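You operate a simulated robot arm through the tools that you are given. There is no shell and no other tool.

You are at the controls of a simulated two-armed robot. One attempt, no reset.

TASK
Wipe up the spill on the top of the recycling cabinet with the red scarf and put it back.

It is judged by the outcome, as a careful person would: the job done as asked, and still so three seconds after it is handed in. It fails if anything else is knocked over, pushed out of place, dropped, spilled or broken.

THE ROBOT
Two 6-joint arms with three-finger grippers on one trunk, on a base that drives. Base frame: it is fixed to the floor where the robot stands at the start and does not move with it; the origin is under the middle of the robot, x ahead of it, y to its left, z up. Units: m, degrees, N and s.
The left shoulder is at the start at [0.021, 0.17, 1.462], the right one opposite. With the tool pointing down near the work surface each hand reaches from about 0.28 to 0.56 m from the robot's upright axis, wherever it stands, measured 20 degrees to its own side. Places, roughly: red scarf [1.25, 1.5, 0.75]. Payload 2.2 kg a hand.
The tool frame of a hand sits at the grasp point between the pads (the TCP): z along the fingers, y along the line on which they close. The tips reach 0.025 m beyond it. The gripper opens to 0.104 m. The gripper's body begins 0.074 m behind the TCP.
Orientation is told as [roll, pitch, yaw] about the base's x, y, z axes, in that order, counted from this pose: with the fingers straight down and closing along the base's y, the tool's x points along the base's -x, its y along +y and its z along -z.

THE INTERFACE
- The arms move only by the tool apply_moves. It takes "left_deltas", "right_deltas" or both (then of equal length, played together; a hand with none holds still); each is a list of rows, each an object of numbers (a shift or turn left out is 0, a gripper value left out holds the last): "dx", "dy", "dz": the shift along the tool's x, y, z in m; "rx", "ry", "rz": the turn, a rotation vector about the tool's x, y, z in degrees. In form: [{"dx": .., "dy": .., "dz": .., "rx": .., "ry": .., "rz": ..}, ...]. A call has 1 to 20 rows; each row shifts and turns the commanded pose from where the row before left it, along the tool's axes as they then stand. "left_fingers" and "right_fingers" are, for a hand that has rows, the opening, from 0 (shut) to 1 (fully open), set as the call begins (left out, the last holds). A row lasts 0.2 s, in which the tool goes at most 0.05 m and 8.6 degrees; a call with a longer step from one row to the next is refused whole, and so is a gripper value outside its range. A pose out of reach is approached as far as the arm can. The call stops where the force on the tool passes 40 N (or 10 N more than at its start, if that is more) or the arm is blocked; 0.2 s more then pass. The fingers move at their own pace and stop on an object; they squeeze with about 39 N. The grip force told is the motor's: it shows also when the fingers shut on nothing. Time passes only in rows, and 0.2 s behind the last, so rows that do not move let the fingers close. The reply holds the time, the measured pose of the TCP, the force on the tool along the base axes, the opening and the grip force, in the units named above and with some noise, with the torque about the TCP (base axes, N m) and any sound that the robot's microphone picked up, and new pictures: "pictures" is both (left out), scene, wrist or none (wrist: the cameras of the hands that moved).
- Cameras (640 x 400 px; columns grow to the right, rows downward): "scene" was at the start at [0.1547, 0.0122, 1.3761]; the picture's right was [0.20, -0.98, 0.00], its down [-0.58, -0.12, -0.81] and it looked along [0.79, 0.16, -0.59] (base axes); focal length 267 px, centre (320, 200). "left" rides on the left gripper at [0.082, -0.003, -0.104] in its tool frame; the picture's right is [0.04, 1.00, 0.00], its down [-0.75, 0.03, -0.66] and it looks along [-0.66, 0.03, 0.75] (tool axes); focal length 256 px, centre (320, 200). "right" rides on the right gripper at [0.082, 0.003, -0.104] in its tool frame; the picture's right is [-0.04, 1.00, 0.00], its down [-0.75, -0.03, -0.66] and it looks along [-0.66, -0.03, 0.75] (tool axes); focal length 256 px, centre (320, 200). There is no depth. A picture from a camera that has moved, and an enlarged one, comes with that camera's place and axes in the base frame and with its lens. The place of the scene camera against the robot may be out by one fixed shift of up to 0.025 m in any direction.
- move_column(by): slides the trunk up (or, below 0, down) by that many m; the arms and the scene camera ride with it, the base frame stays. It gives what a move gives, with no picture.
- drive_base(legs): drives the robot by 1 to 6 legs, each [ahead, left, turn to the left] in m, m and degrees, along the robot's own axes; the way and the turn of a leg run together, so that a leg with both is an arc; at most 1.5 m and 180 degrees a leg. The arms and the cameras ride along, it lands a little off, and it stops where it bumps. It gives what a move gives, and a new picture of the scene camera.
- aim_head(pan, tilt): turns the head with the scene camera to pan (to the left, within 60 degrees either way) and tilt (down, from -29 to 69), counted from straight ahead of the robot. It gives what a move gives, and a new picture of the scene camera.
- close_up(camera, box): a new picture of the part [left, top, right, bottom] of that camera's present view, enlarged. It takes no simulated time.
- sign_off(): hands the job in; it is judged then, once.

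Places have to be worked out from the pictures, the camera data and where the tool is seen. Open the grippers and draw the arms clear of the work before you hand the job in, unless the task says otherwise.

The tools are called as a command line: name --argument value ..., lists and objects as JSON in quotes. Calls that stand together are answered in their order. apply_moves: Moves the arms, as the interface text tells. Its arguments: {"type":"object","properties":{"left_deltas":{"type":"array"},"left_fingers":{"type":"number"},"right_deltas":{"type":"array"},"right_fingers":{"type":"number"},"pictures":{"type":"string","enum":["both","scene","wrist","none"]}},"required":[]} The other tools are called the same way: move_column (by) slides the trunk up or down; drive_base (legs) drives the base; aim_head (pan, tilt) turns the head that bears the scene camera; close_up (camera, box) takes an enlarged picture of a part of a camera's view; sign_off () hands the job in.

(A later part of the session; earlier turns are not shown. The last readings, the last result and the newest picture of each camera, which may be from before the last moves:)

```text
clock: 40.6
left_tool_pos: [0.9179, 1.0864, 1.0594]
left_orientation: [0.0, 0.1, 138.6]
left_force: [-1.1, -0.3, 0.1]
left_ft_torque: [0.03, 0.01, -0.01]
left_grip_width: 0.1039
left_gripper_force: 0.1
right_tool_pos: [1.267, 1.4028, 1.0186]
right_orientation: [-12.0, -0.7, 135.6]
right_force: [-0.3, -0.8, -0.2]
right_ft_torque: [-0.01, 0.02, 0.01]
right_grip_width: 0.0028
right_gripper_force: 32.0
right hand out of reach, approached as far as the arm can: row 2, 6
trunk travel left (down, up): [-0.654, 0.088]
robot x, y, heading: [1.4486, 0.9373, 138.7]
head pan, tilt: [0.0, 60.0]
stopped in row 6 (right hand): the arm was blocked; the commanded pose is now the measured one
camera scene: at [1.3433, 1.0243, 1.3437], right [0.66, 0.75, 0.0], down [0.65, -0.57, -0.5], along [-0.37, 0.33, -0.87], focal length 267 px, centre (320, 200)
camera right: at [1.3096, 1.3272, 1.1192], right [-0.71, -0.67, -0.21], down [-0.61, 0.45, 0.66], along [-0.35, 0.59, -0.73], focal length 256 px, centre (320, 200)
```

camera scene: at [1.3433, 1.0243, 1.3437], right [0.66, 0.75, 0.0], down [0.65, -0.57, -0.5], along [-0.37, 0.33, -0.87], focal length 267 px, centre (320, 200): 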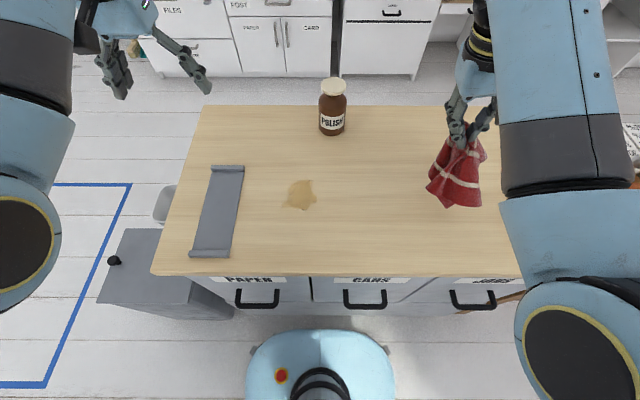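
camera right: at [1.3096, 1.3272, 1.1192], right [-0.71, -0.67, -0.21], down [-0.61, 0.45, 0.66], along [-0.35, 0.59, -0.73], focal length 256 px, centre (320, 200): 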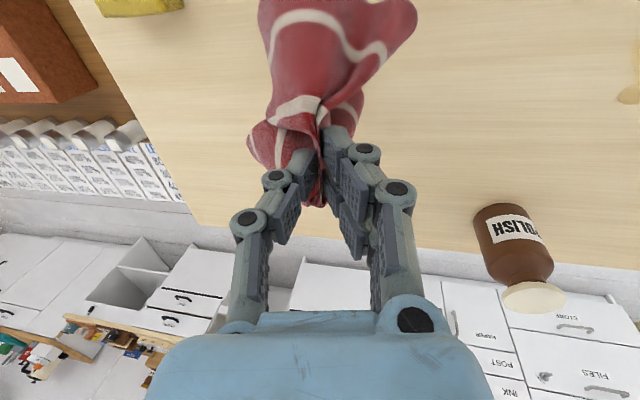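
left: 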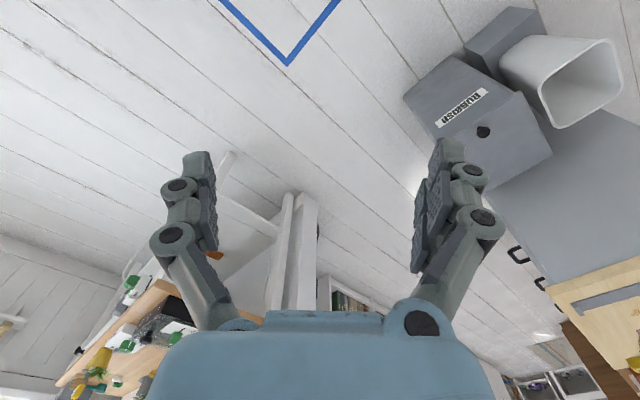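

The arm hit a joint limit when folded this high (hand tilted by 12°). I raise the trunk so that the hand can work lower relative to the shoulder.

move_column --by 0.08

apply_moves --right_deltas '[{"dx": -0.03, "dz": 0.02}, {"dz": 0.02, "rx": -4, "rz": -1}, {"rx": -4, "rz": -1}, {"rx": -4, "rz": -1}, {}]'

```text
clock: 41.8
left_tool_pos: [0.9178, 1.0866, 1.1392]
left_orientation: [0.1, 0.1, 138.6]
left_force: [-0.1, 0.2, 0.5]
left_ft_torque: [-0.01, -0.02, -0.01]
left_grip_width: 0.1042
left_gripper_force: 0.2
right_tool_pos: [1.2688, 1.4012, 1.1004]
right_orientation: [-11.9, -0.6, 135.6]
right_force: [-0.8, 0.7, -0.3]
right_ft_torque: [-0.04, -0.02, -0.01]
right_grip_width: 0.0032
right_gripper_force: 31.9
trunk travel left (down, up): [-0.734, 0.008]
robot x, y, heading: [1.4486, 0.9394, 138.7]
head pan, tilt: [0.0, 60.0]
```

```text
clock: 43.0
left_tool_pos: [0.9185, 1.086, 1.1398]
left_orientation: [0.0, 0.0, 138.6]
left_force: [0.0, 0.0, -0.2]
left_ft_torque: [0.04, 0.0, 0.02]
left_grip_width: 0.1041
left_gripper_force: 0.1
right_tool_pos: [1.2516, 1.4267, 1.0596]
right_orientation: [0.2, -0.3, 138.6]
right_force: [-0.1, 0.4, 0.5]
right_ft_torque: [0.02, 0.01, 0.0]
right_grip_width: 0.003
right_gripper_force: 31.7
trunk travel left (down, up): [-0.734, 0.008]
robot x, y, heading: [1.4494, 0.9385, 138.9]
head pan, tilt: [0.0, 60.0]
camera scene: at [1.3442, 1.0241, 1.4239], right [0.66, 0.75, 0.0], down [0.65, -0.57, -0.5], along [-0.38, 0.33, -0.87], focal length 267 px, centre (320, 200)
camera right: at [1.3111, 1.3719, 1.1632], right [-0.69, -0.72, 0.0], down [-0.54, 0.52, 0.66], along [-0.48, 0.45, -0.75], focal length 256 px, centre (320, 200)
```

scene: 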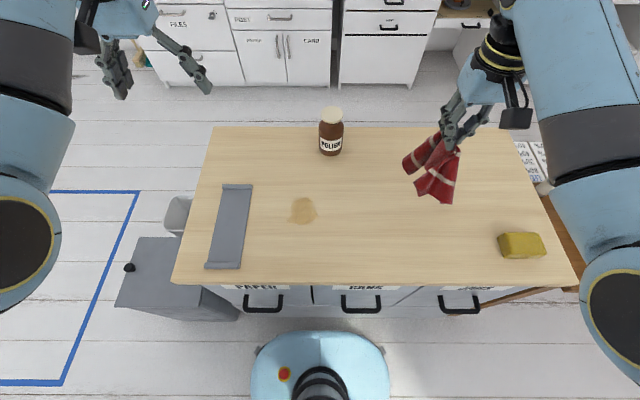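
right: 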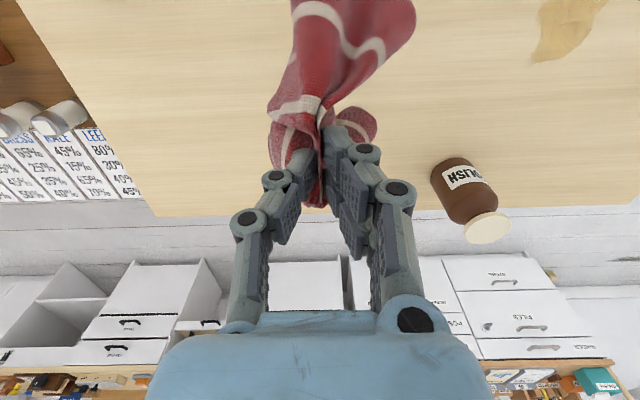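

Hand is level again at [1.252, 1.427, 1.06]. I try shifting it left in moderate steps with a slight lowering.

apply_moves --right_deltas '[{"dy": 0.025, "dz": 0.01}, {"dy": 0.03, "dz": 0.01}, {"dy": 0.03, "dz": 0.005}, {"dy": 0.03}, {}]'

```text
clock: 44.4
left_tool_pos: [0.9182, 1.0873, 1.1399]
left_orientation: [0.0, 0.1, 138.6]
left_force: [-0.5, 0.2, -0.5]
left_ft_torque: [0.0, -0.01, -0.03]
left_grip_width: 0.1037
left_gripper_force: 0.0
right_tool_pos: [1.2212, 1.391, 1.024]
right_orientation: [-5.7, 0.1, 136.6]
right_force: [0.2, -0.1, -0.3]
right_ft_torque: [-0.03, 0.0, 0.0]
right_grip_width: 0.0032
right_gripper_force: 31.8
trunk travel left (down, up): [-0.734, 0.008]
robot x, y, heading: [1.4513, 0.9396, 138.5]
head pan, tilt: [0.0, 60.0]
stopped in row 5 (right hand): the arm was blocked; the commanded pose is now the measured one
camera scene: at [1.3443, 1.0248, 1.4239], right [0.66, 0.75, 0.0], down [0.65, -0.57, -0.5], along [-0.38, 0.33, -0.87], focal length 267 px, centre (320, 200)
camera right: at [1.271, 1.3265, 1.1258], right [-0.71, -0.7, -0.1], down [-0.57, 0.49, 0.66], along [-0.41, 0.52, -0.75], focal length 256 px, centre (320, 200)
```

scene: 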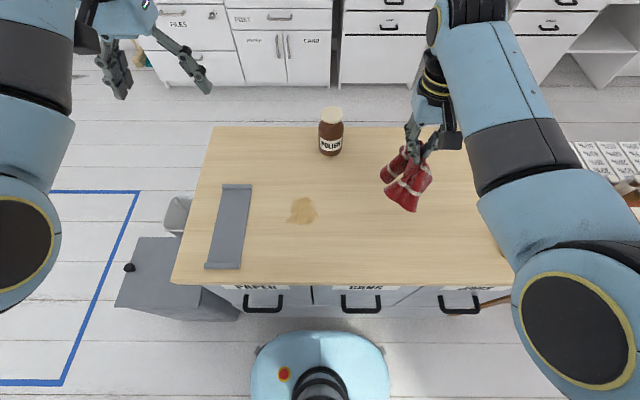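
right: 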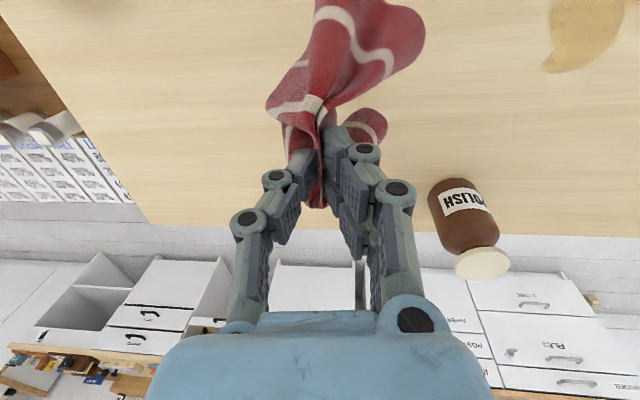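

The right arm runs into a wrist limit when reaching inward, so instead I restore the hand's pose and carry the scarf with the base: back 0.053 and left 0.235 m.

apply_moves --right_deltas '[{"dx": -0.02, "dz": -0.005}, {"rx": -3, "rz": -1}, {"rx": -2.7, "rz": -1}, {}]' --pictures "none"

drive_base --legs '[[-0.053, 0, 0], [0, 0.235, 0]]'

```text
clock: 45.4
left_tool_pos: [0.9182, 1.0864, 1.14]
left_orientation: [-0.1, -0.1, 138.6]
left_force: [-0.4, 0.0, -0.3]
left_ft_torque: [0.03, -0.03, 0.03]
left_grip_width: 0.1039
left_gripper_force: 0.1
right_tool_pos: [1.2059, 1.4032, 1.0278]
right_orientation: [0.3, 0.2, 138.8]
right_force: [0.4, -0.4, -0.6]
right_ft_torque: [-0.03, 0.03, 0.0]
right_grip_width: 0.0034
right_gripper_force: 32.2
trunk travel left (down, up): [-0.734, 0.008]
robot x, y, heading: [1.448, 0.9405, 138.5]
head pan, tilt: [0.0, 60.0]
```

```text
clock: 47.6
left_tool_pos: [0.802, 0.8773, 1.1386]
left_orientation: [0.0, 0.0, 138.5]
left_force: [-0.7, -0.5, 0.4]
left_ft_torque: [-0.01, -0.02, -0.02]
left_grip_width: 0.1039
left_gripper_force: 0.0
right_tool_pos: [1.0912, 1.1925, 1.0295]
right_orientation: [0.0, 0.2, 138.6]
right_force: [0.0, -0.7, 0.0]
right_ft_torque: [0.02, 0.0, -0.01]
right_grip_width: 0.0033
right_gripper_force: 31.8
trunk travel left (down, up): [-0.734, 0.008]
robot x, y, heading: [1.3305, 0.7278, 138.8]
head pan, tilt: [0.0, 60.0]
camera scene: at [1.2284, 0.8131, 1.4238], right [0.66, 0.75, 0.0], down [0.65, -0.57, -0.5], along [-0.37, 0.33, -0.87], focal length 267 px, centre (320, 200)
```

scene: 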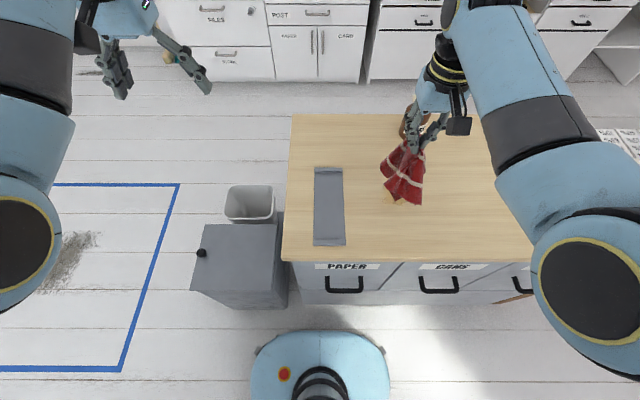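

The hand is now right over the computed spill point; I check with the wrist camera.

close_up --camera "right" --box '[0, 0, 640, 400]'

close_up --camera "scene" --box '[300, 100, 500, 225]'

```text
1.00 times, centred on (320, 200) of right (not enlarged: the box is as wide or as high as the picture)
camera zoom: at [1.1491, 1.1369, 1.1321], right [-0.69, -0.72, 0.0], down [-0.55, 0.52, 0.65], along [-0.47, 0.45, -0.76], focal length 256 px, centre (320, 200)
```

zoom: 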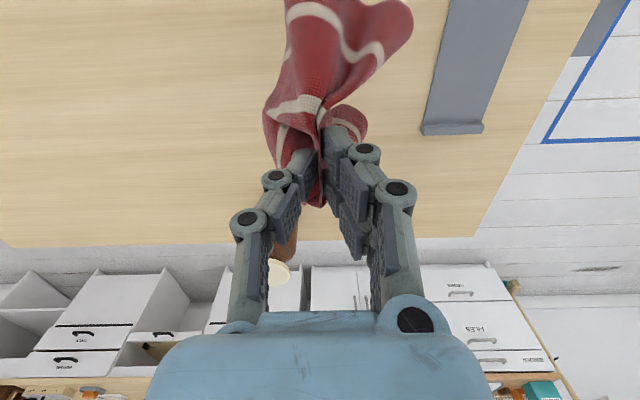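

```text
3.20 times, centred on (400, 162) of scene
camera zoom: at [1.2284, 0.8131, 1.4238], right [0.66, 0.75, 0.0], down [0.65, -0.57, -0.5], along [-0.37, 0.33, -0.87], focal length 853 px, centre (64, 320)
```

zoom: 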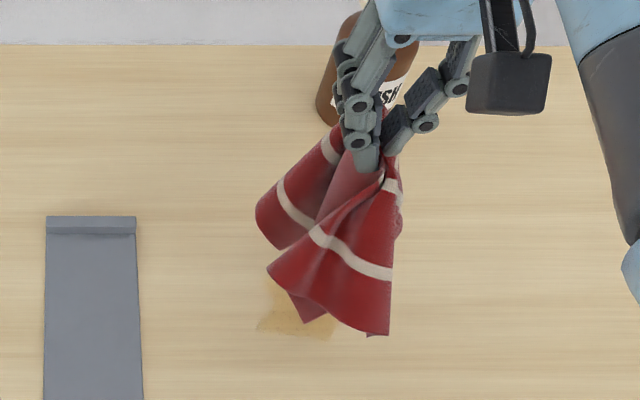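

The spill lies just below the hanging cloth, with the grey bracket ~0.13 m off to the left. I lower slowly onto the spill.

apply_moves --right_deltas '[{"dz": 0.03}, {"dz": 0.03}, {"dz": 0.025}, {"dz": 0.025}, {"dz": 0.02}, {"dz": 0.02}, {"dz": 0.01}, {}]'

```text
clock: 49.5
left_tool_pos: [0.8033, 0.8758, 1.1407]
left_orientation: [0.0, 0.0, 138.5]
left_force: [1.0, 0.8, 0.0]
left_ft_torque: [0.01, 0.0, 0.0]
left_grip_width: 0.1038
left_gripper_force: 0.0
right_tool_pos: [1.0898, 1.1916, 0.8683]
right_orientation: [0.2, 0.2, 138.6]
right_force: [0.3, 0.8, 0.3]
right_ft_torque: [0.0, -0.01, -0.03]
right_grip_width: 0.0032
right_gripper_force: 32.3
trunk travel left (down, up): [-0.734, 0.008]
robot x, y, heading: [1.3304, 0.726, 138.5]
head pan, tilt: [0.0, 60.0]
camera scene: at [1.2292, 0.8131, 1.4239], right [0.66, 0.75, 0.0], down [0.65, -0.57, -0.5], along [-0.37, 0.33, -0.87], focal length 267 px, centre (320, 200)
camera right: at [1.1485, 1.1365, 0.9719], right [-0.69, -0.72, 0.0], down [-0.55, 0.52, 0.65], along [-0.47, 0.45, -0.76], focal length 256 px, centre (320, 200)
```

scene: 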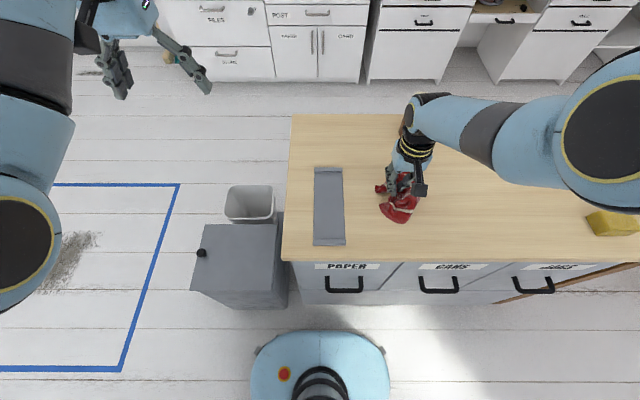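
right: 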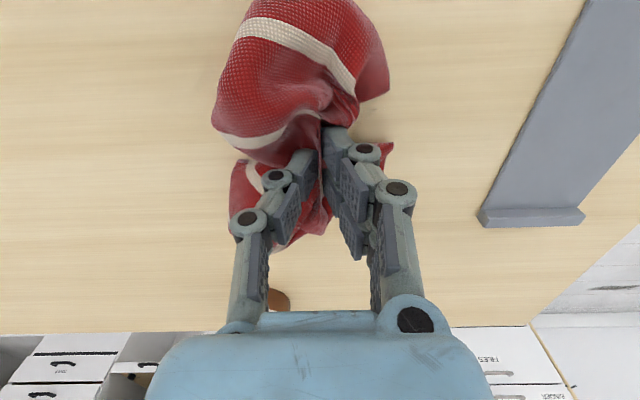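

The scarf has bunched neatly over the spill. I press down to light contact.

apply_moves --right_deltas '[{"dz": 0.008}, {"dz": 0.005}, {"dz": 0.003}, {}]' --pictures "none"

```text
clock: 50.5
left_tool_pos: [0.8028, 0.8756, 1.1405]
left_orientation: [0.0, -0.1, 138.6]
left_force: [0.6, 0.9, 0.7]
left_ft_torque: [-0.01, 0.02, 0.01]
left_grip_width: 0.1041
left_gripper_force: 0.1
right_tool_pos: [1.0953, 1.1861, 0.8579]
right_orientation: [0.2, 0.2, 138.6]
right_force: [0.2, 0.0, 1.0]
right_ft_torque: [0.02, -0.02, 0.02]
right_grip_width: 0.0033
right_gripper_force: 32.7
right hand out of reach, approached as far as the arm can: row 1, 3
trunk travel left (down, up): [-0.734, 0.008]
robot x, y, heading: [1.3329, 0.7297, 138.2]
head pan, tilt: [0.0, 60.0]
```

The hand is at its lower reach limit with the trunk high; I lift it a little, lower the trunk by 0.07, and press again.

apply_moves --right_deltas '[{"dx": -0.004, "dz": -0.03}, {"dz": -0.03}, {"dz": -0.02}, {}]' --pictures "none"

move_column --by -0.07

apply_moves --right_deltas '[{"dz": 0.006}, {"dz": 0.004}, {"dz": 0.002}, {}]'

```text
clock: 51.5
left_tool_pos: [0.8024, 0.8756, 1.1391]
left_orientation: [-0.1, 0.1, 138.4]
left_force: [0.8, -0.4, 1.0]
left_ft_torque: [-0.01, -0.01, -0.01]
left_grip_width: 0.1037
left_gripper_force: 0.1
right_tool_pos: [1.062, 1.213, 0.907]
right_orientation: [0.1, 0.3, 138.6]
right_force: [1.3, 0.2, 0.2]
right_ft_torque: [0.02, 0.03, 0.0]
right_grip_width: 0.0032
right_gripper_force: 32.2
right hand out of reach, approached as far as the arm can: row 1, 2, 3
trunk travel left (down, up): [-0.734, 0.008]
robot x, y, heading: [1.3318, 0.7279, 138.6]
head pan, tilt: [0.0, 60.0]
```

```text
clock: 52.3
left_tool_pos: [0.8046, 0.8747, 1.0783]
left_orientation: [0.0, 0.0, 138.5]
left_force: [-0.3, -0.1, -1.1]
left_ft_torque: [-0.01, 0.03, -0.01]
left_grip_width: 0.104
left_gripper_force: 0.2
right_tool_pos: [1.06, 1.2135, 0.8482]
right_orientation: [0.1, 0.0, 138.7]
right_force: [5.2, -4.8, 19.5]
right_ft_torque: [-0.07, -0.07, 0.02]
right_grip_width: 0.0031
right_gripper_force: 32.3
trunk travel left (down, up): [-0.672, 0.069]
robot x, y, heading: [1.3359, 0.7262, 138.7]
head pan, tilt: [0.0, 60.0]
stopped: the force on the tool passed its limit at 54 N (the readings are from after the stop); the commanded pose is now the measured one
```

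```text
clock: 52.9
left_tool_pos: [0.8048, 0.8753, 1.08]
left_orientation: [0.0, -0.1, 138.4]
left_force: [-0.2, 0.9, 0.1]
left_ft_torque: [-0.01, 0.0, -0.01]
left_grip_width: 0.1039
left_gripper_force: 0.0
right_tool_pos: [1.0595, 1.2166, 0.8472]
right_orientation: [0.0, -0.5, 138.7]
right_force: [7.9, -7.1, 31.4]
right_ft_torque: [-0.1, -0.21, 0.04]
right_grip_width: 0.003
right_gripper_force: 32.5
right hand out of reach, approached as far as the arm can: row 2
trunk travel left (down, up): [-0.672, 0.069]
robot x, y, heading: [1.3328, 0.727, 138.6]
head pan, tilt: [0.0, 60.0]
stopped in row 2 (right hand): the force on the tool passed its limit at 46 N (the readings are from after the stop); the commanded pose is now the measured one
camera scene: at [1.2303, 0.8114, 1.3623], right [0.66, 0.75, 0.0], down [0.65, -0.57, -0.5], along [-0.38, 0.33, -0.87], focal length 267 px, centre (320, 200)
camera right: at [1.1187, 1.1592, 0.9503], right [-0.69, -0.72, 0.0], down [-0.54, 0.52, 0.66], along [-0.48, 0.46, -0.75], focal length 256 px, centre (320, 200)
```

scene: 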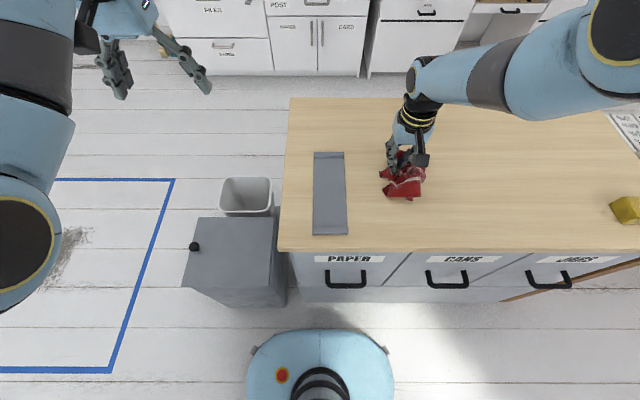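
right: 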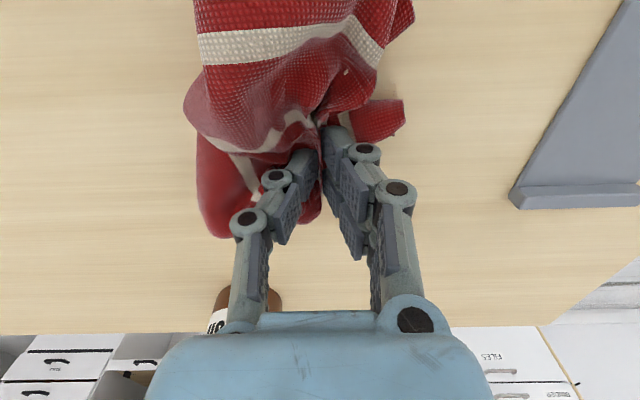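

The hand drifted forward to [1.06, 1.217] and presses with 31 N; I ease up 4 mm and move back over the spill centre, wiping towards the robot.

apply_moves --right_deltas '[{"dz": -0.005}, {"dx": 0.012}, {"dx": 0.012}, {"dx": 0.012}, {"dx": 0.012}, {}]'

```text
clock: 53.6
left_tool_pos: [0.804, 0.8751, 1.0794]
left_orientation: [0.0, -0.1, 138.5]
left_force: [-0.8, 0.5, 0.1]
left_ft_torque: [-0.03, -0.03, 0.01]
left_grip_width: 0.104
left_gripper_force: 0.1
right_tool_pos: [1.0587, 1.2166, 0.8473]
right_orientation: [0.1, -1.3, 138.7]
right_force: [8.9, -5.7, 29.9]
right_ft_torque: [-0.1, -0.21, -0.04]
right_grip_width: 0.0034
right_gripper_force: 32.5
right hand out of reach, approached as far as the arm can: row 2, 3
trunk travel left (down, up): [-0.672, 0.069]
robot x, y, heading: [1.3305, 0.7257, 138.6]
head pan, tilt: [0.0, 60.0]
stopped in row 3 (right hand): the force on the tool passed its limit at 53 N (the readings are from after the stop); the commanded pose is now the measured one
camera scene: at [1.2304, 0.8115, 1.3623], right [0.66, 0.75, 0.0], down [0.65, -0.57, -0.5], along [-0.38, 0.33, -0.87], focal length 267 px, centre (320, 200)
camera right: at [1.1185, 1.1591, 0.9493], right [-0.69, -0.72, 0.0], down [-0.53, 0.51, 0.67], along [-0.49, 0.46, -0.74], focal length 256 px, centre (320, 200)
```

scene: 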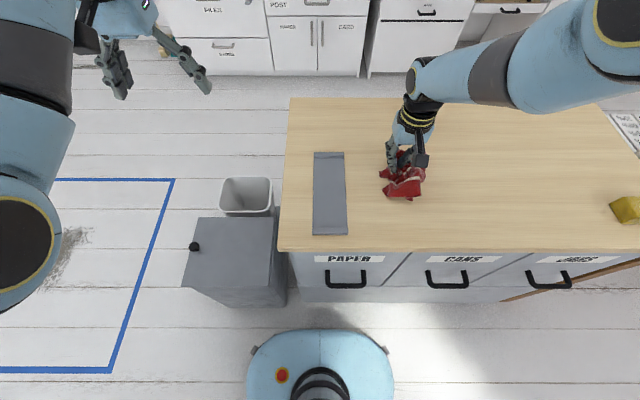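
right: 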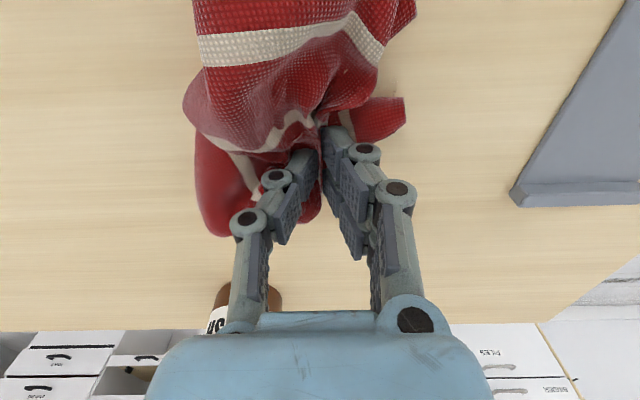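

Lower relative hand heights seem to restrict how close in the arm can work, so lowering the trunk should help. I lift the hand first, slightly forward, to be inside its range.

apply_moves --right_deltas '[{"dz": -0.015}, {"dz": -0.025}, {"dz": -0.03}, {"dz": -0.03}, {"dz": -0.02}, {}]'

```text
clock: 55.0
left_tool_pos: [0.8033, 0.8764, 1.0767]
left_orientation: [0.0, 0.1, 138.4]
left_force: [0.3, 0.0, 0.7]
left_ft_torque: [-0.01, 0.01, 0.01]
left_grip_width: 0.1042
left_gripper_force: 0.1
right_tool_pos: [1.012, 1.2496, 0.9256]
right_orientation: [0.1, -1.0, 138.7]
right_force: [0.2, -0.6, -0.1]
right_ft_torque: [0.0, 0.0, 0.0]
right_grip_width: 0.0034
right_gripper_force: 32.7
right hand out of reach, approached as far as the arm can: row 1, 2, 3, 4, 5
trunk travel left (down, up): [-0.672, 0.069]
robot x, y, heading: [1.3328, 0.7306, 138.6]
head pan, tilt: [0.0, 60.0]
camera scene: at [1.2289, 0.8137, 1.3619], right [0.66, 0.75, 0.0], down [0.65, -0.57, -0.5], along [-0.37, 0.33, -0.87], focal length 267 px, centre (320, 200)
camera right: at [1.0722, 1.1925, 1.0265], right [-0.69, -0.72, 0.0], down [-0.54, 0.51, 0.67], along [-0.49, 0.46, -0.74], focal length 256 px, centre (320, 200)
```

scene: 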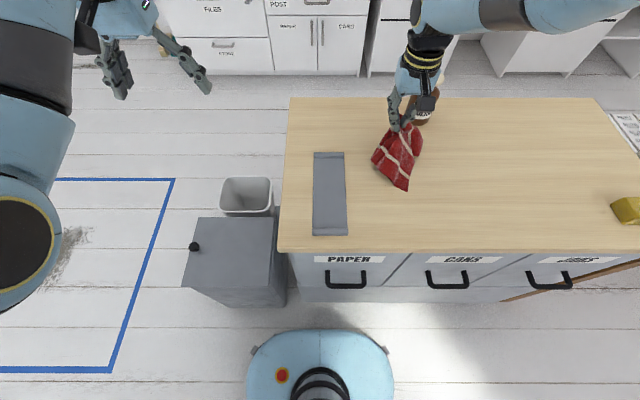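
right: 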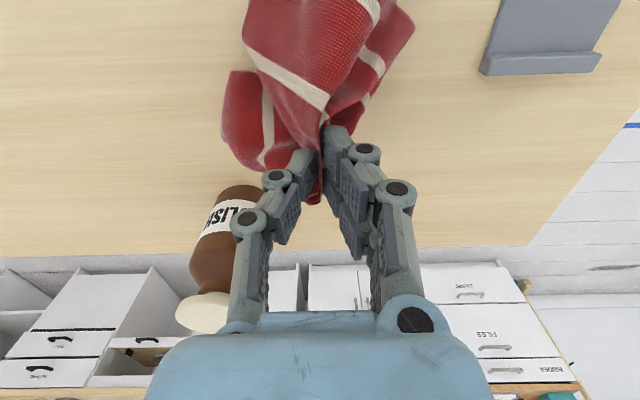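

While lifting, the arm slid forward toward the polish bottle – a joint is sitting at a limit. I use the trunk to raise the hand and the base to back away from the bottle before sorting the arm out.

move_column --by 0.065

drive_base --legs '[[-0.12, 0, 0]]'

close_up --camera "scene" --box '[270, 60, 530, 223]'

```text
clock: 56.1
left_tool_pos: [0.8024, 0.8762, 1.1433]
left_orientation: [0.0, 0.1, 138.4]
left_force: [-0.2, 0.8, 0.8]
left_ft_torque: [0.02, -0.02, 0.0]
left_grip_width: 0.1037
left_gripper_force: 0.0
right_tool_pos: [1.0118, 1.2499, 0.9879]
right_orientation: [0.1, -1.1, 138.6]
right_force: [0.0, 0.1, -0.3]
right_ft_torque: [0.03, -0.03, 0.0]
right_grip_width: 0.0035
right_gripper_force: 32.7
trunk travel left (down, up): [-0.737, 0.004]
robot x, y, heading: [1.3334, 0.7284, 138.7]
head pan, tilt: [0.0, 60.0]
```

```text
clock: 57.3
left_tool_pos: [0.8914, 0.7977, 1.1427]
left_orientation: [0.0, 0.0, 138.3]
left_force: [0.3, 0.1, 0.6]
left_ft_torque: [-0.03, 0.02, -0.04]
left_grip_width: 0.104
left_gripper_force: 0.1
right_tool_pos: [1.102, 1.1701, 0.9899]
right_orientation: [0.1, -1.1, 138.6]
right_force: [-0.2, -0.3, -0.9]
right_ft_torque: [0.01, -0.02, -0.02]
right_grip_width: 0.0032
right_gripper_force: 33.0
trunk travel left (down, up): [-0.737, 0.004]
robot x, y, heading: [1.4218, 0.6498, 138.3]
head pan, tilt: [0.0, 60.0]
camera scene: at [1.3182, 0.7345, 1.4271], right [0.66, 0.75, 0.0], down [0.65, -0.57, -0.5], along [-0.37, 0.33, -0.87], focal length 267 px, centre (320, 200)
```

scene: 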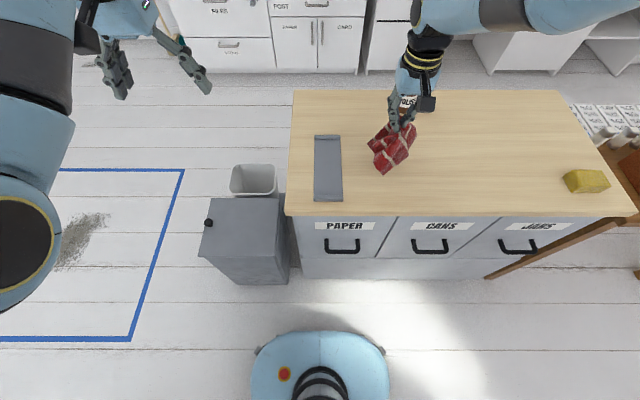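

```text
2.45 times, centred on (400, 142) of scene
camera zoom: at [1.3182, 0.7345, 1.4271], right [0.66, 0.75, 0.0], down [0.65, -0.57, -0.5], along [-0.37, 0.33, -0.87], focal length 654 px, centre (124, 344)
```

zoom: 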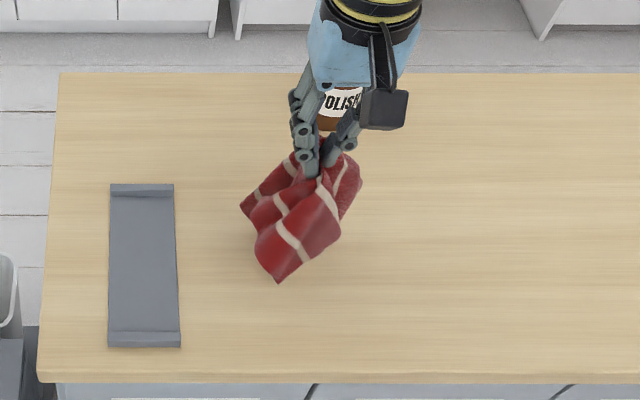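

The hand hovers above the spill area again and the spill is hidden by cloth. I test whether the arm can now be drawn back and up into its normal posture.

apply_moves --right_deltas '[{"dx": 0.015}, {"dx": 0.015}, {"dz": -0.015}, {"dz": -0.015}, {}]'

```text
clock: 58.5
left_tool_pos: [0.8924, 0.7977, 1.1432]
left_orientation: [0.0, 0.0, 138.4]
left_force: [-0.9, 1.0, 0.3]
left_ft_torque: [0.0, -0.02, -0.03]
left_grip_width: 0.1042
left_gripper_force: 0.0
right_tool_pos: [1.097, 1.1694, 0.9982]
right_orientation: [0.1, -1.1, 138.6]
right_force: [0.3, -0.2, -0.5]
right_ft_torque: [-0.03, -0.01, -0.01]
right_grip_width: 0.003
right_gripper_force: 32.5
right hand out of reach, approached as far as the arm can: row 1, 2, 3, 4
trunk travel left (down, up): [-0.737, 0.004]
robot x, y, heading: [1.4225, 0.6476, 138.4]
head pan, tilt: [0.0, 60.0]
camera scene: at [1.3185, 0.7344, 1.4271], right [0.66, 0.75, 0.0], down [0.65, -0.57, -0.5], along [-0.37, 0.33, -0.87], focal length 267 px, centre (320, 200)
camera right: at [1.1565, 1.1125, 1.0991], right [-0.69, -0.72, 0.0], down [-0.54, 0.51, 0.67], along [-0.49, 0.46, -0.74], focal length 256 px, centre (320, 200)
```

scene: 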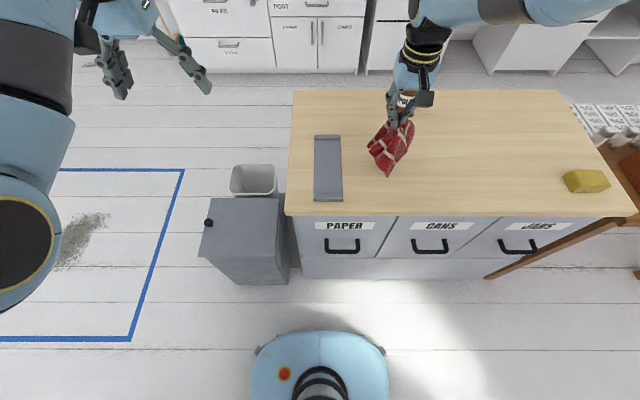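
right: 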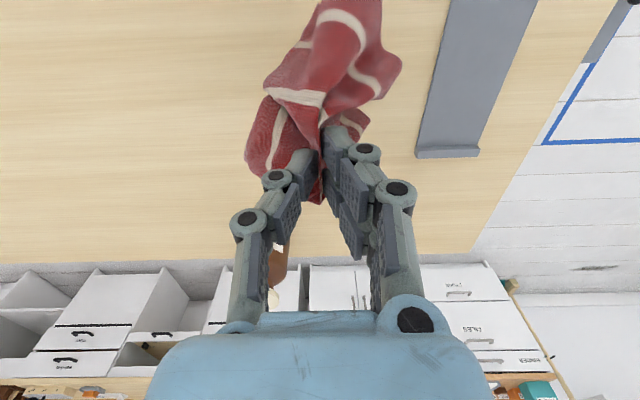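

The arm slides along a constraint instead of retracting. I look at the right arm's configuration to understand what is limiting it.

aim_head --pan -45 --tilt 20

```text
clock: 59.6
left_tool_pos: [0.8917, 0.798, 1.1426]
left_orientation: [0.0, 0.0, 138.4]
left_force: [0.3, 0.1, 0.8]
left_ft_torque: [-0.01, 0.01, 0.0]
left_grip_width: 0.1039
left_gripper_force: 0.0
right_tool_pos: [1.0958, 1.1695, 0.9976]
right_orientation: [0.2, -1.2, 138.7]
right_force: [-0.4, -0.1, 0.4]
right_ft_torque: [0.01, -0.02, -0.01]
right_grip_width: 0.003
right_gripper_force: 32.1
trunk travel left (down, up): [-0.737, 0.004]
robot x, y, heading: [1.423, 0.6504, 138.3]
head pan, tilt: [-45.0, 20.0]
camera scene: at [1.3623, 0.7834, 1.4851], right [1.0, 0.06, 0.0], down [0.02, -0.34, -0.94], along [-0.06, 0.94, -0.34], focal length 267 px, centre (320, 200)
```

scene: 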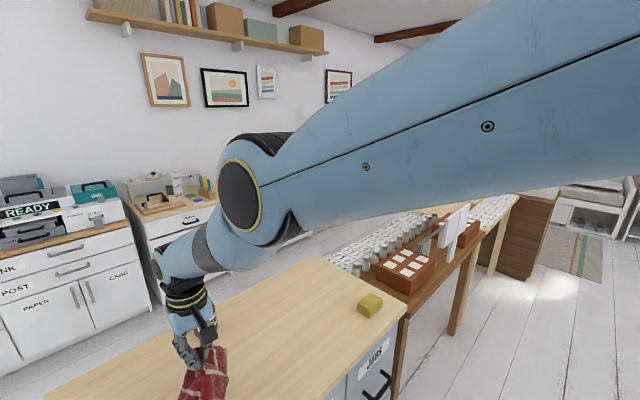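

The picture shows the elbow nearly straight: the arm got stuck at full stretch when I pressed at its low limit. I strafe away from the bottle/pillar and back off into the free aisle, where I can wiggle the arm out safely with the scarf held.

apply_moves --right_deltas '[{"dy": -0.02, "dx": 0.01}, {"dy": -0.02, "dx": 0.01}, {"dy": 0.02, "dx": 0.01}, {"dy": 0.02, "dx": 0.01}, {"dy": 0.02, "dx": 0.01}, {"dy": 0.02, "dx": 0.01}, {}]'

```text
clock: 61.2
left_tool_pos: [0.8937, 0.7979, 1.1425]
left_orientation: [-0.1, 0.0, 138.3]
left_force: [0.1, 0.1, 0.2]
left_ft_torque: [0.01, 0.02, -0.01]
left_grip_width: 0.1038
left_gripper_force: 0.1
right_tool_pos: [1.0842, 1.1223, 0.9734]
right_orientation: [0.1, -1.0, 138.6]
right_force: [0.3, -0.4, 0.0]
right_ft_torque: [-0.01, 0.0, -0.01]
right_grip_width: 0.0031
right_gripper_force: 32.5
right hand out of reach, approached as far as the arm can: row 1, 2, 3, 4, 5, 6
trunk travel left (down, up): [-0.737, 0.004]
robot x, y, heading: [1.4242, 0.6486, 138.5]
head pan, tilt: [-45.0, 20.0]
camera scene: at [1.3628, 0.7839, 1.4852], right [1.0, 0.06, 0.0], down [0.02, -0.34, -0.94], along [-0.06, 0.94, -0.34], focal length 267 px, centre (320, 200)
camera right: at [1.1434, 1.0645, 1.075], right [-0.69, -0.72, 0.0], down [-0.54, 0.51, 0.67], along [-0.48, 0.46, -0.74], focal length 256 px, centre (320, 200)
```

scene: 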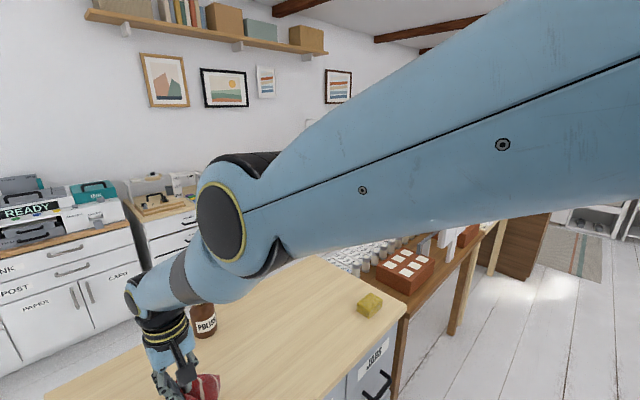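
right: 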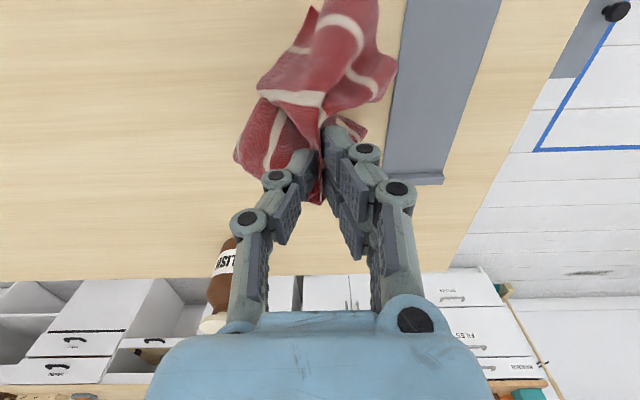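

The arm is stiff at full stretch but level, so I can position it using base and trunk alone. First I strafe right so the wrist camera can see the spot where the spill was.

drive_base --legs '[[0, -0.17, 0]]'

close_up --camera "right" --box '[0, 0, 640, 400]'

aim_head --pan 0 --tilt 55

close_up --camera "scene" --box '[200, 80, 456, 240]'

```text
clock: 62.7
left_tool_pos: [1.0055, 0.9269, 1.1439]
left_orientation: [0.0, 0.2, 138.4]
left_force: [0.4, 0.3, 0.0]
left_ft_torque: [-0.02, 0.06, 0.03]
left_grip_width: 0.1039
left_gripper_force: 0.1
right_tool_pos: [1.1977, 1.2501, 0.9732]
right_orientation: [0.1, -0.9, 138.6]
right_force: [0.8, -0.6, -0.6]
right_ft_torque: [0.04, -0.01, 0.03]
right_grip_width: 0.0033
right_gripper_force: 31.8
trunk travel left (down, up): [-0.737, 0.004]
robot x, y, heading: [1.5399, 0.7797, 138.2]
head pan, tilt: [-45.0, 20.0]
camera scene: at [1.4766, 0.912, 1.4852], right [1.0, 0.06, 0.0], down [0.02, -0.34, -0.94], along [-0.06, 0.94, -0.34], focal length 267 px, centre (320, 200)
```

scene: 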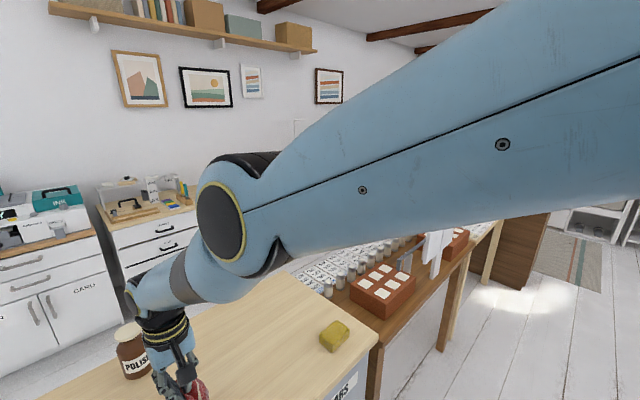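

```text
1.00 times, centred on (320, 200) of right (not enlarged: the box is as wide or as high as the picture)
camera zoom: at [1.2574, 1.193, 1.0753], right [-0.69, -0.72, 0.0], down [-0.54, 0.51, 0.67], along [-0.48, 0.46, -0.74], focal length 256 px, centre (320, 200)
```

zoom: 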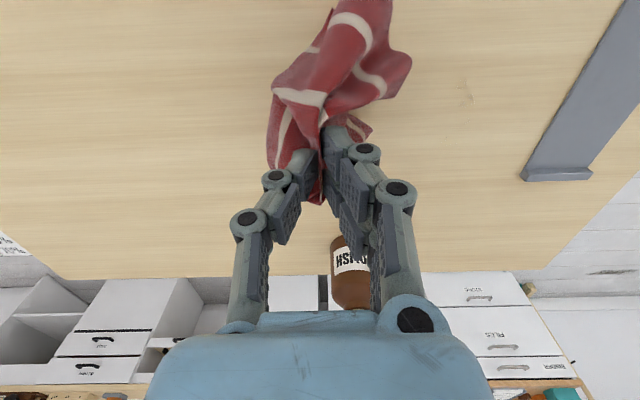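

```text
clock: 63.8
left_tool_pos: [1.0055, 0.9275, 1.1436]
left_orientation: [0.1, 0.2, 138.3]
left_force: [-0.1, -0.8, 0.9]
left_ft_torque: [-0.01, 0.0, -0.01]
left_grip_width: 0.1039
left_gripper_force: 0.1
right_tool_pos: [1.1979, 1.2494, 0.9736]
right_orientation: [0.1, -1.0, 138.5]
right_force: [0.7, -0.6, -0.1]
right_ft_torque: [-0.02, -0.01, -0.01]
right_grip_width: 0.0031
right_gripper_force: 32.2
trunk travel left (down, up): [-0.737, 0.004]
robot x, y, heading: [1.5369, 0.7753, 138.4]
head pan, tilt: [0.0, 55.0]
camera scene: at [1.4281, 0.8669, 1.4332], right [0.66, 0.75, 0.0], down [0.61, -0.54, -0.57], along [-0.43, 0.38, -0.82], focal length 267 px, centre (320, 200)
```

scene: 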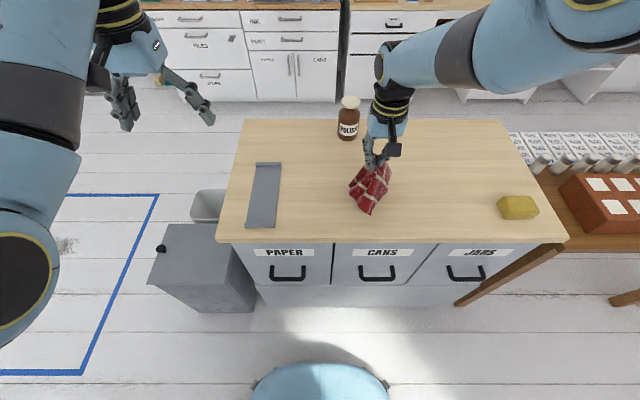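

```text
2.50 times, centred on (328, 160) of scene
camera zoom: at [1.4281, 0.8669, 1.4332], right [0.66, 0.75, 0.0], down [0.61, -0.54, -0.57], along [-0.43, 0.38, -0.82], focal length 667 px, centre (300, 300)
```

zoom: 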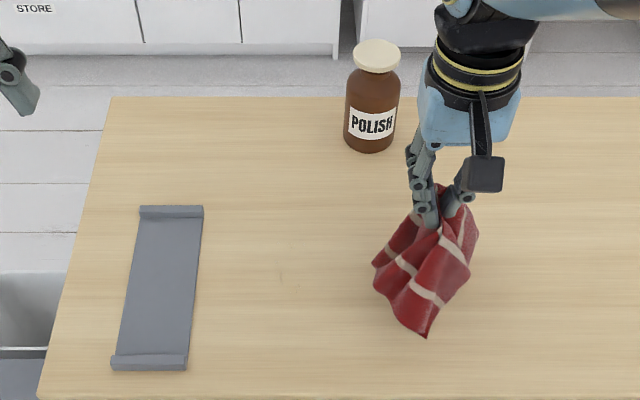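

Most of the spill is gone, with maybe a faint trace left. I zoom in on that spot.

close_up --camera "right" --box '[400, 50, 528, 130]'

close_up --camera "scene" --box '[274, 161, 354, 211]'

```text
5.00 times, centred on (464, 90) of right
camera zoom: at [1.2573, 1.193, 1.0753], right [-0.69, -0.72, 0.0], down [-0.54, 0.51, 0.67], along [-0.48, 0.46, -0.74], focal length 1280 px, centre (-400, 750)
```

zoom: 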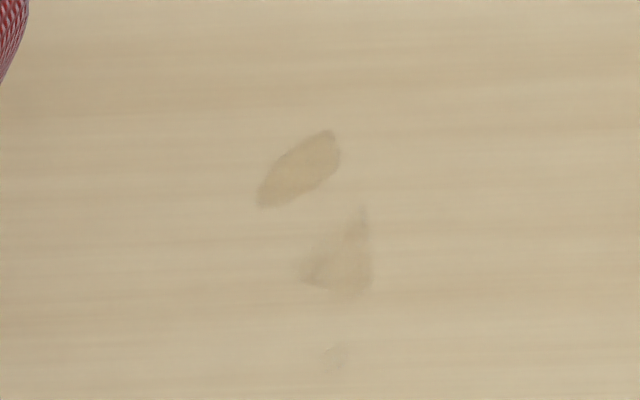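

```text
8.00 times, centred on (314, 186) of scene
camera zoom: at [1.4281, 0.8669, 1.4332], right [0.66, 0.75, 0.0], down [0.61, -0.54, -0.57], along [-0.43, 0.38, -0.82], focal length 2133 px, centre (368, 312)
```

zoom: 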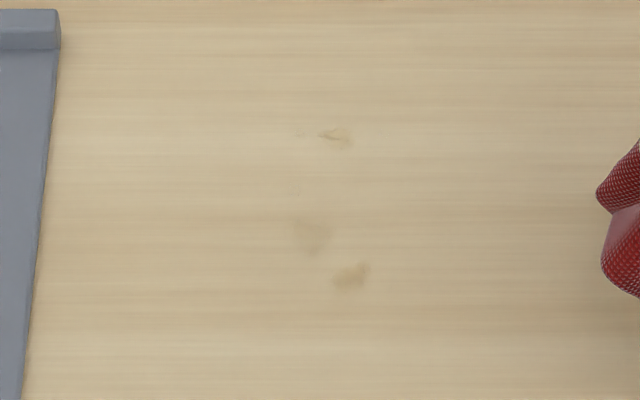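

Faint traces remain around [1.08, 1.155]. I drive the scarf back over them (forward 0.03, left 0.145) and lower by the trunk.

drive_base --legs '[[0.03, 0, 0], [0, 0.145, 0]]'

move_column --by -0.115

```text
clock: 65.6
left_tool_pos: [0.8889, 0.8385, 1.1429]
left_orientation: [0.0, 0.0, 138.3]
left_force: [-0.4, -0.4, 0.1]
left_ft_torque: [0.02, 0.02, 0.02]
left_grip_width: 0.1039
left_gripper_force: 0.0
right_tool_pos: [1.0797, 1.1629, 0.9732]
right_orientation: [0.1, -1.0, 138.4]
right_force: [-0.5, -0.7, 0.0]
right_ft_torque: [0.03, -0.03, 0.0]
right_grip_width: 0.0031
right_gripper_force: 32.1
trunk travel left (down, up): [-0.737, 0.004]
robot x, y, heading: [1.4137, 0.6892, 138.3]
head pan, tilt: [0.0, 55.0]
camera scene: at [1.3101, 0.7785, 1.4332], right [0.67, 0.75, 0.0], down [0.61, -0.55, -0.57], along [-0.43, 0.38, -0.82], focal length 267 px, centre (320, 200)
```

scene: 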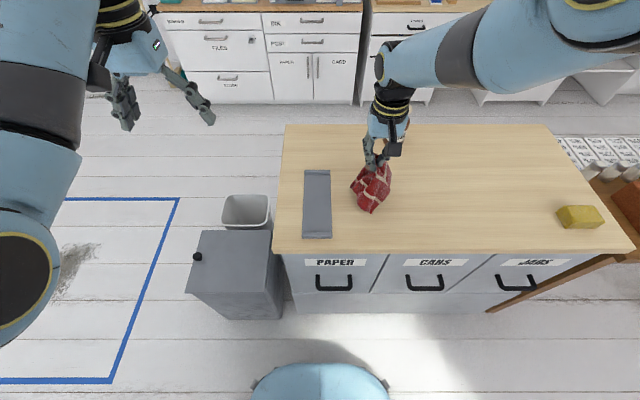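

```text
clock: 67.0
left_tool_pos: [0.8869, 0.84, 1.0284]
left_orientation: [0.0, -0.1, 138.3]
left_force: [0.1, -0.7, -1.2]
left_ft_torque: [0.0, -0.01, 0.01]
left_grip_width: 0.1041
left_gripper_force: 0.1
right_tool_pos: [1.0784, 1.1615, 0.8585]
right_orientation: [0.0, -1.0, 138.4]
right_force: [0.8, -0.4, 0.4]
right_ft_torque: [0.01, -0.03, -0.02]
right_grip_width: 0.0033
right_gripper_force: 32.2
trunk travel left (down, up): [-0.622, 0.119]
robot x, y, heading: [1.4155, 0.6877, 138.4]
head pan, tilt: [0.0, 55.0]
```

move_column --by -0.008

close_up --camera "right" --box '[0, 0, 640, 400]'

```text
clock: 67.6
left_tool_pos: [0.8885, 0.8386, 1.0198]
left_orientation: [-0.1, -0.1, 138.4]
left_force: [0.7, -0.1, -0.3]
left_ft_torque: [-0.01, 0.01, 0.0]
left_grip_width: 0.104
left_gripper_force: 0.0
right_tool_pos: [1.0795, 1.1629, 0.8511]
right_orientation: [0.0, -1.0, 138.4]
right_force: [0.8, 0.2, 3.6]
right_ft_torque: [0.0, -0.02, 0.02]
right_grip_width: 0.0032
right_gripper_force: 32.2
trunk travel left (down, up): [-0.614, 0.127]
robot x, y, heading: [1.4215, 0.6886, 138.4]
head pan, tilt: [0.0, 55.0]
```

```text
1.00 times, centred on (320, 200) of right (not enlarged: the box is as wide or as high as the picture)
camera zoom: at [1.1387, 1.1056, 0.9525], right [-0.69, -0.72, 0.0], down [-0.53, 0.52, 0.67], along [-0.48, 0.46, -0.74], focal length 256 px, centre (320, 200)
```

zoom: 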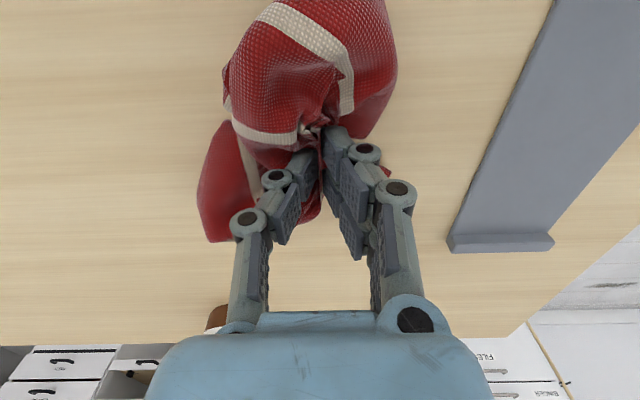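

Light contact (3.6 N). I now wipe with small base strokes back and forth, staying clear of the bracket and bottle.

drive_base --legs '[[-0.045, 0, 0], [0.05, 0.012, 0], [0.025, 0, 0], [-0.07, 0, 0], [0.06, -0.03, 0], [-0.05, 0, 0]]'

close_up --camera "right" --box '[0, 0, 640, 400]'

```text
clock: 71.2
left_tool_pos: [0.9257, 0.8307, 1.0213]
left_orientation: [0.0, -0.2, 138.2]
left_force: [1.2, 0.3, 0.0]
left_ft_torque: [-0.02, 0.02, 0.04]
left_grip_width: 0.1042
left_gripper_force: 0.1
right_tool_pos: [1.1162, 1.1545, 0.851]
right_orientation: [0.1, -1.0, 138.4]
right_force: [0.6, 0.0, -0.3]
right_ft_torque: [0.03, 0.06, -0.03]
right_grip_width: 0.0033
right_gripper_force: 32.1
trunk travel left (down, up): [-0.614, 0.127]
robot x, y, heading: [1.4523, 0.6783, 138.3]
head pan, tilt: [0.0, 55.0]
camera scene: at [1.3466, 0.7693, 1.3101], right [0.67, 0.75, 0.0], down [0.61, -0.55, -0.57], along [-0.43, 0.38, -0.82], focal length 267 px, centre (320, 200)
```

scene: 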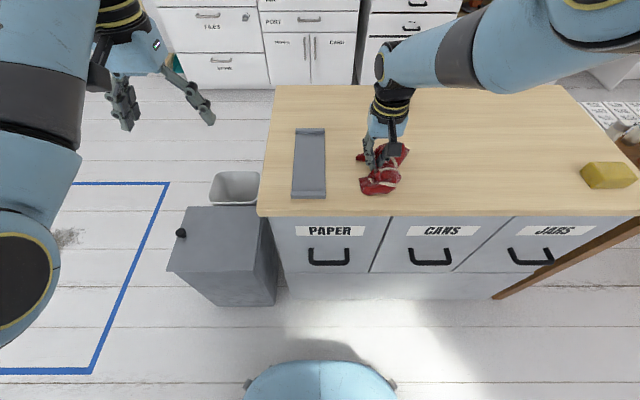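

```text
1.00 times, centred on (320, 200) of right (not enlarged: the box is as wide or as high as the picture)
camera zoom: at [1.1764, 1.0965, 0.9525], right [-0.69, -0.72, 0.0], down [-0.53, 0.52, 0.67], along [-0.48, 0.46, -0.74], focal length 256 px, centre (320, 200)
```

zoom: 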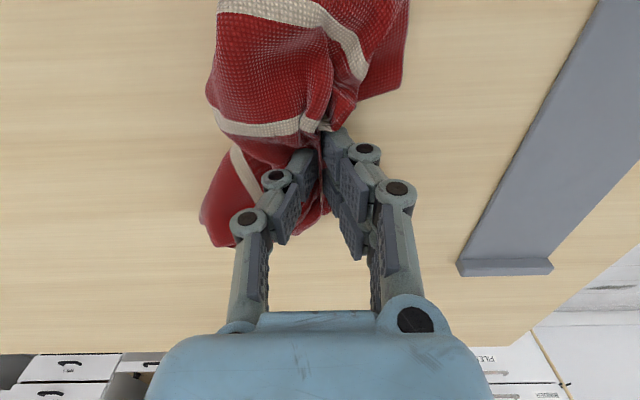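

Strokes done; I raise the trunk, strafe right and inspect the spot.

move_column --by 0.122

drive_base --legs '[[0, -0.16, 0]]'

close_up --camera "right" --box '[380, 40, 572, 160]'

close_up --camera "scene" --box '[255, 120, 383, 200]'

```text
clock: 72.7
left_tool_pos: [0.9222, 0.8314, 1.141]
left_orientation: [0.0, 0.0, 138.3]
left_force: [0.1, -0.1, 0.3]
left_ft_torque: [-0.02, 0.0, 0.03]
left_grip_width: 0.1039
left_gripper_force: 0.1
right_tool_pos: [1.1152, 1.1547, 0.9708]
right_orientation: [0.0, -0.9, 138.4]
right_force: [0.2, -0.3, -0.3]
right_ft_torque: [0.03, 0.0, 0.04]
right_grip_width: 0.0033
right_gripper_force: 32.4
trunk travel left (down, up): [-0.736, 0.005]
robot x, y, heading: [1.4556, 0.6847, 138.2]
head pan, tilt: [0.0, 55.0]
```

```text
clock: 74.1
left_tool_pos: [1.0299, 0.9513, 1.1416]
left_orientation: [0.0, -0.1, 138.1]
left_force: [0.2, -0.4, 0.4]
left_ft_torque: [-0.06, 0.02, 0.0]
left_grip_width: 0.1038
left_gripper_force: 0.0
right_tool_pos: [1.2226, 1.2747, 0.972]
right_orientation: [0.1, -0.8, 138.2]
right_force: [-0.7, -0.3, -0.3]
right_ft_torque: [-0.03, -0.03, 0.03]
right_grip_width: 0.003
right_gripper_force: 32.1
trunk travel left (down, up): [-0.736, 0.005]
robot x, y, heading: [1.5567, 0.7951, 137.9]
head pan, tilt: [0.0, 55.0]
camera scene: at [1.4516, 0.8893, 1.4321], right [0.67, 0.74, 0.0], down [0.61, -0.55, -0.57], along [-0.43, 0.38, -0.82], focal length 267 px, centre (320, 200)
```

scene: 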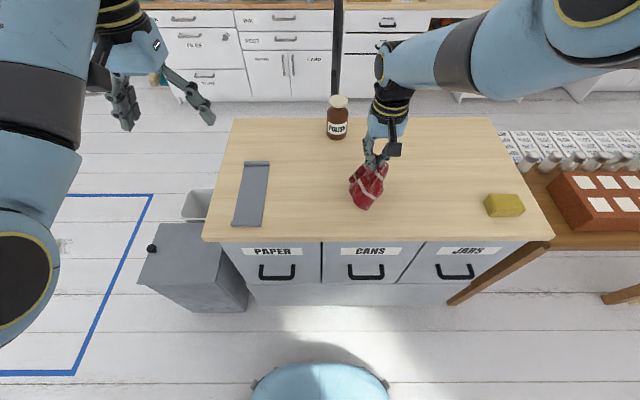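

```text
3.33 times, centred on (476, 100) of right
camera zoom: at [1.2823, 1.2167, 1.0737], right [-0.7, -0.72, 0.0], down [-0.53, 0.52, 0.67], along [-0.48, 0.46, -0.74], focal length 853 px, centre (-200, 533)
```

zoom: 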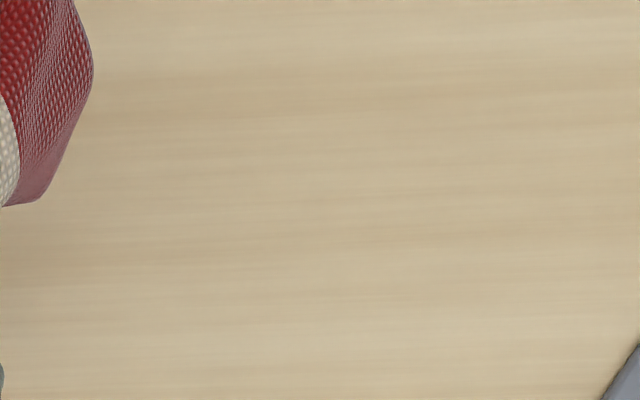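

```text
5.00 times, centred on (319, 160) of scene
camera zoom: at [1.4516, 0.8893, 1.4321], right [0.67, 0.74, 0.0], down [0.61, -0.55, -0.57], along [-0.43, 0.38, -0.82], focal length 1333 px, centre (325, 400)
```

zoom: 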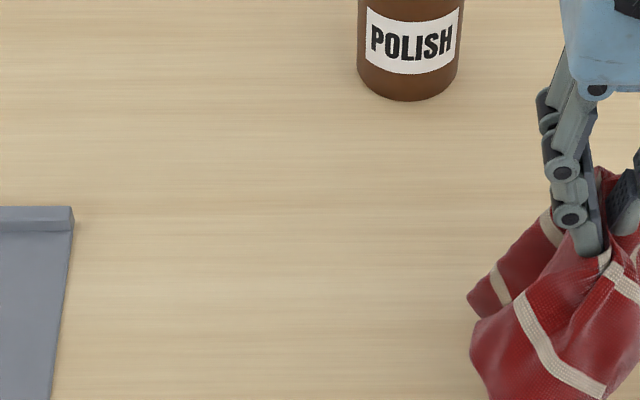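

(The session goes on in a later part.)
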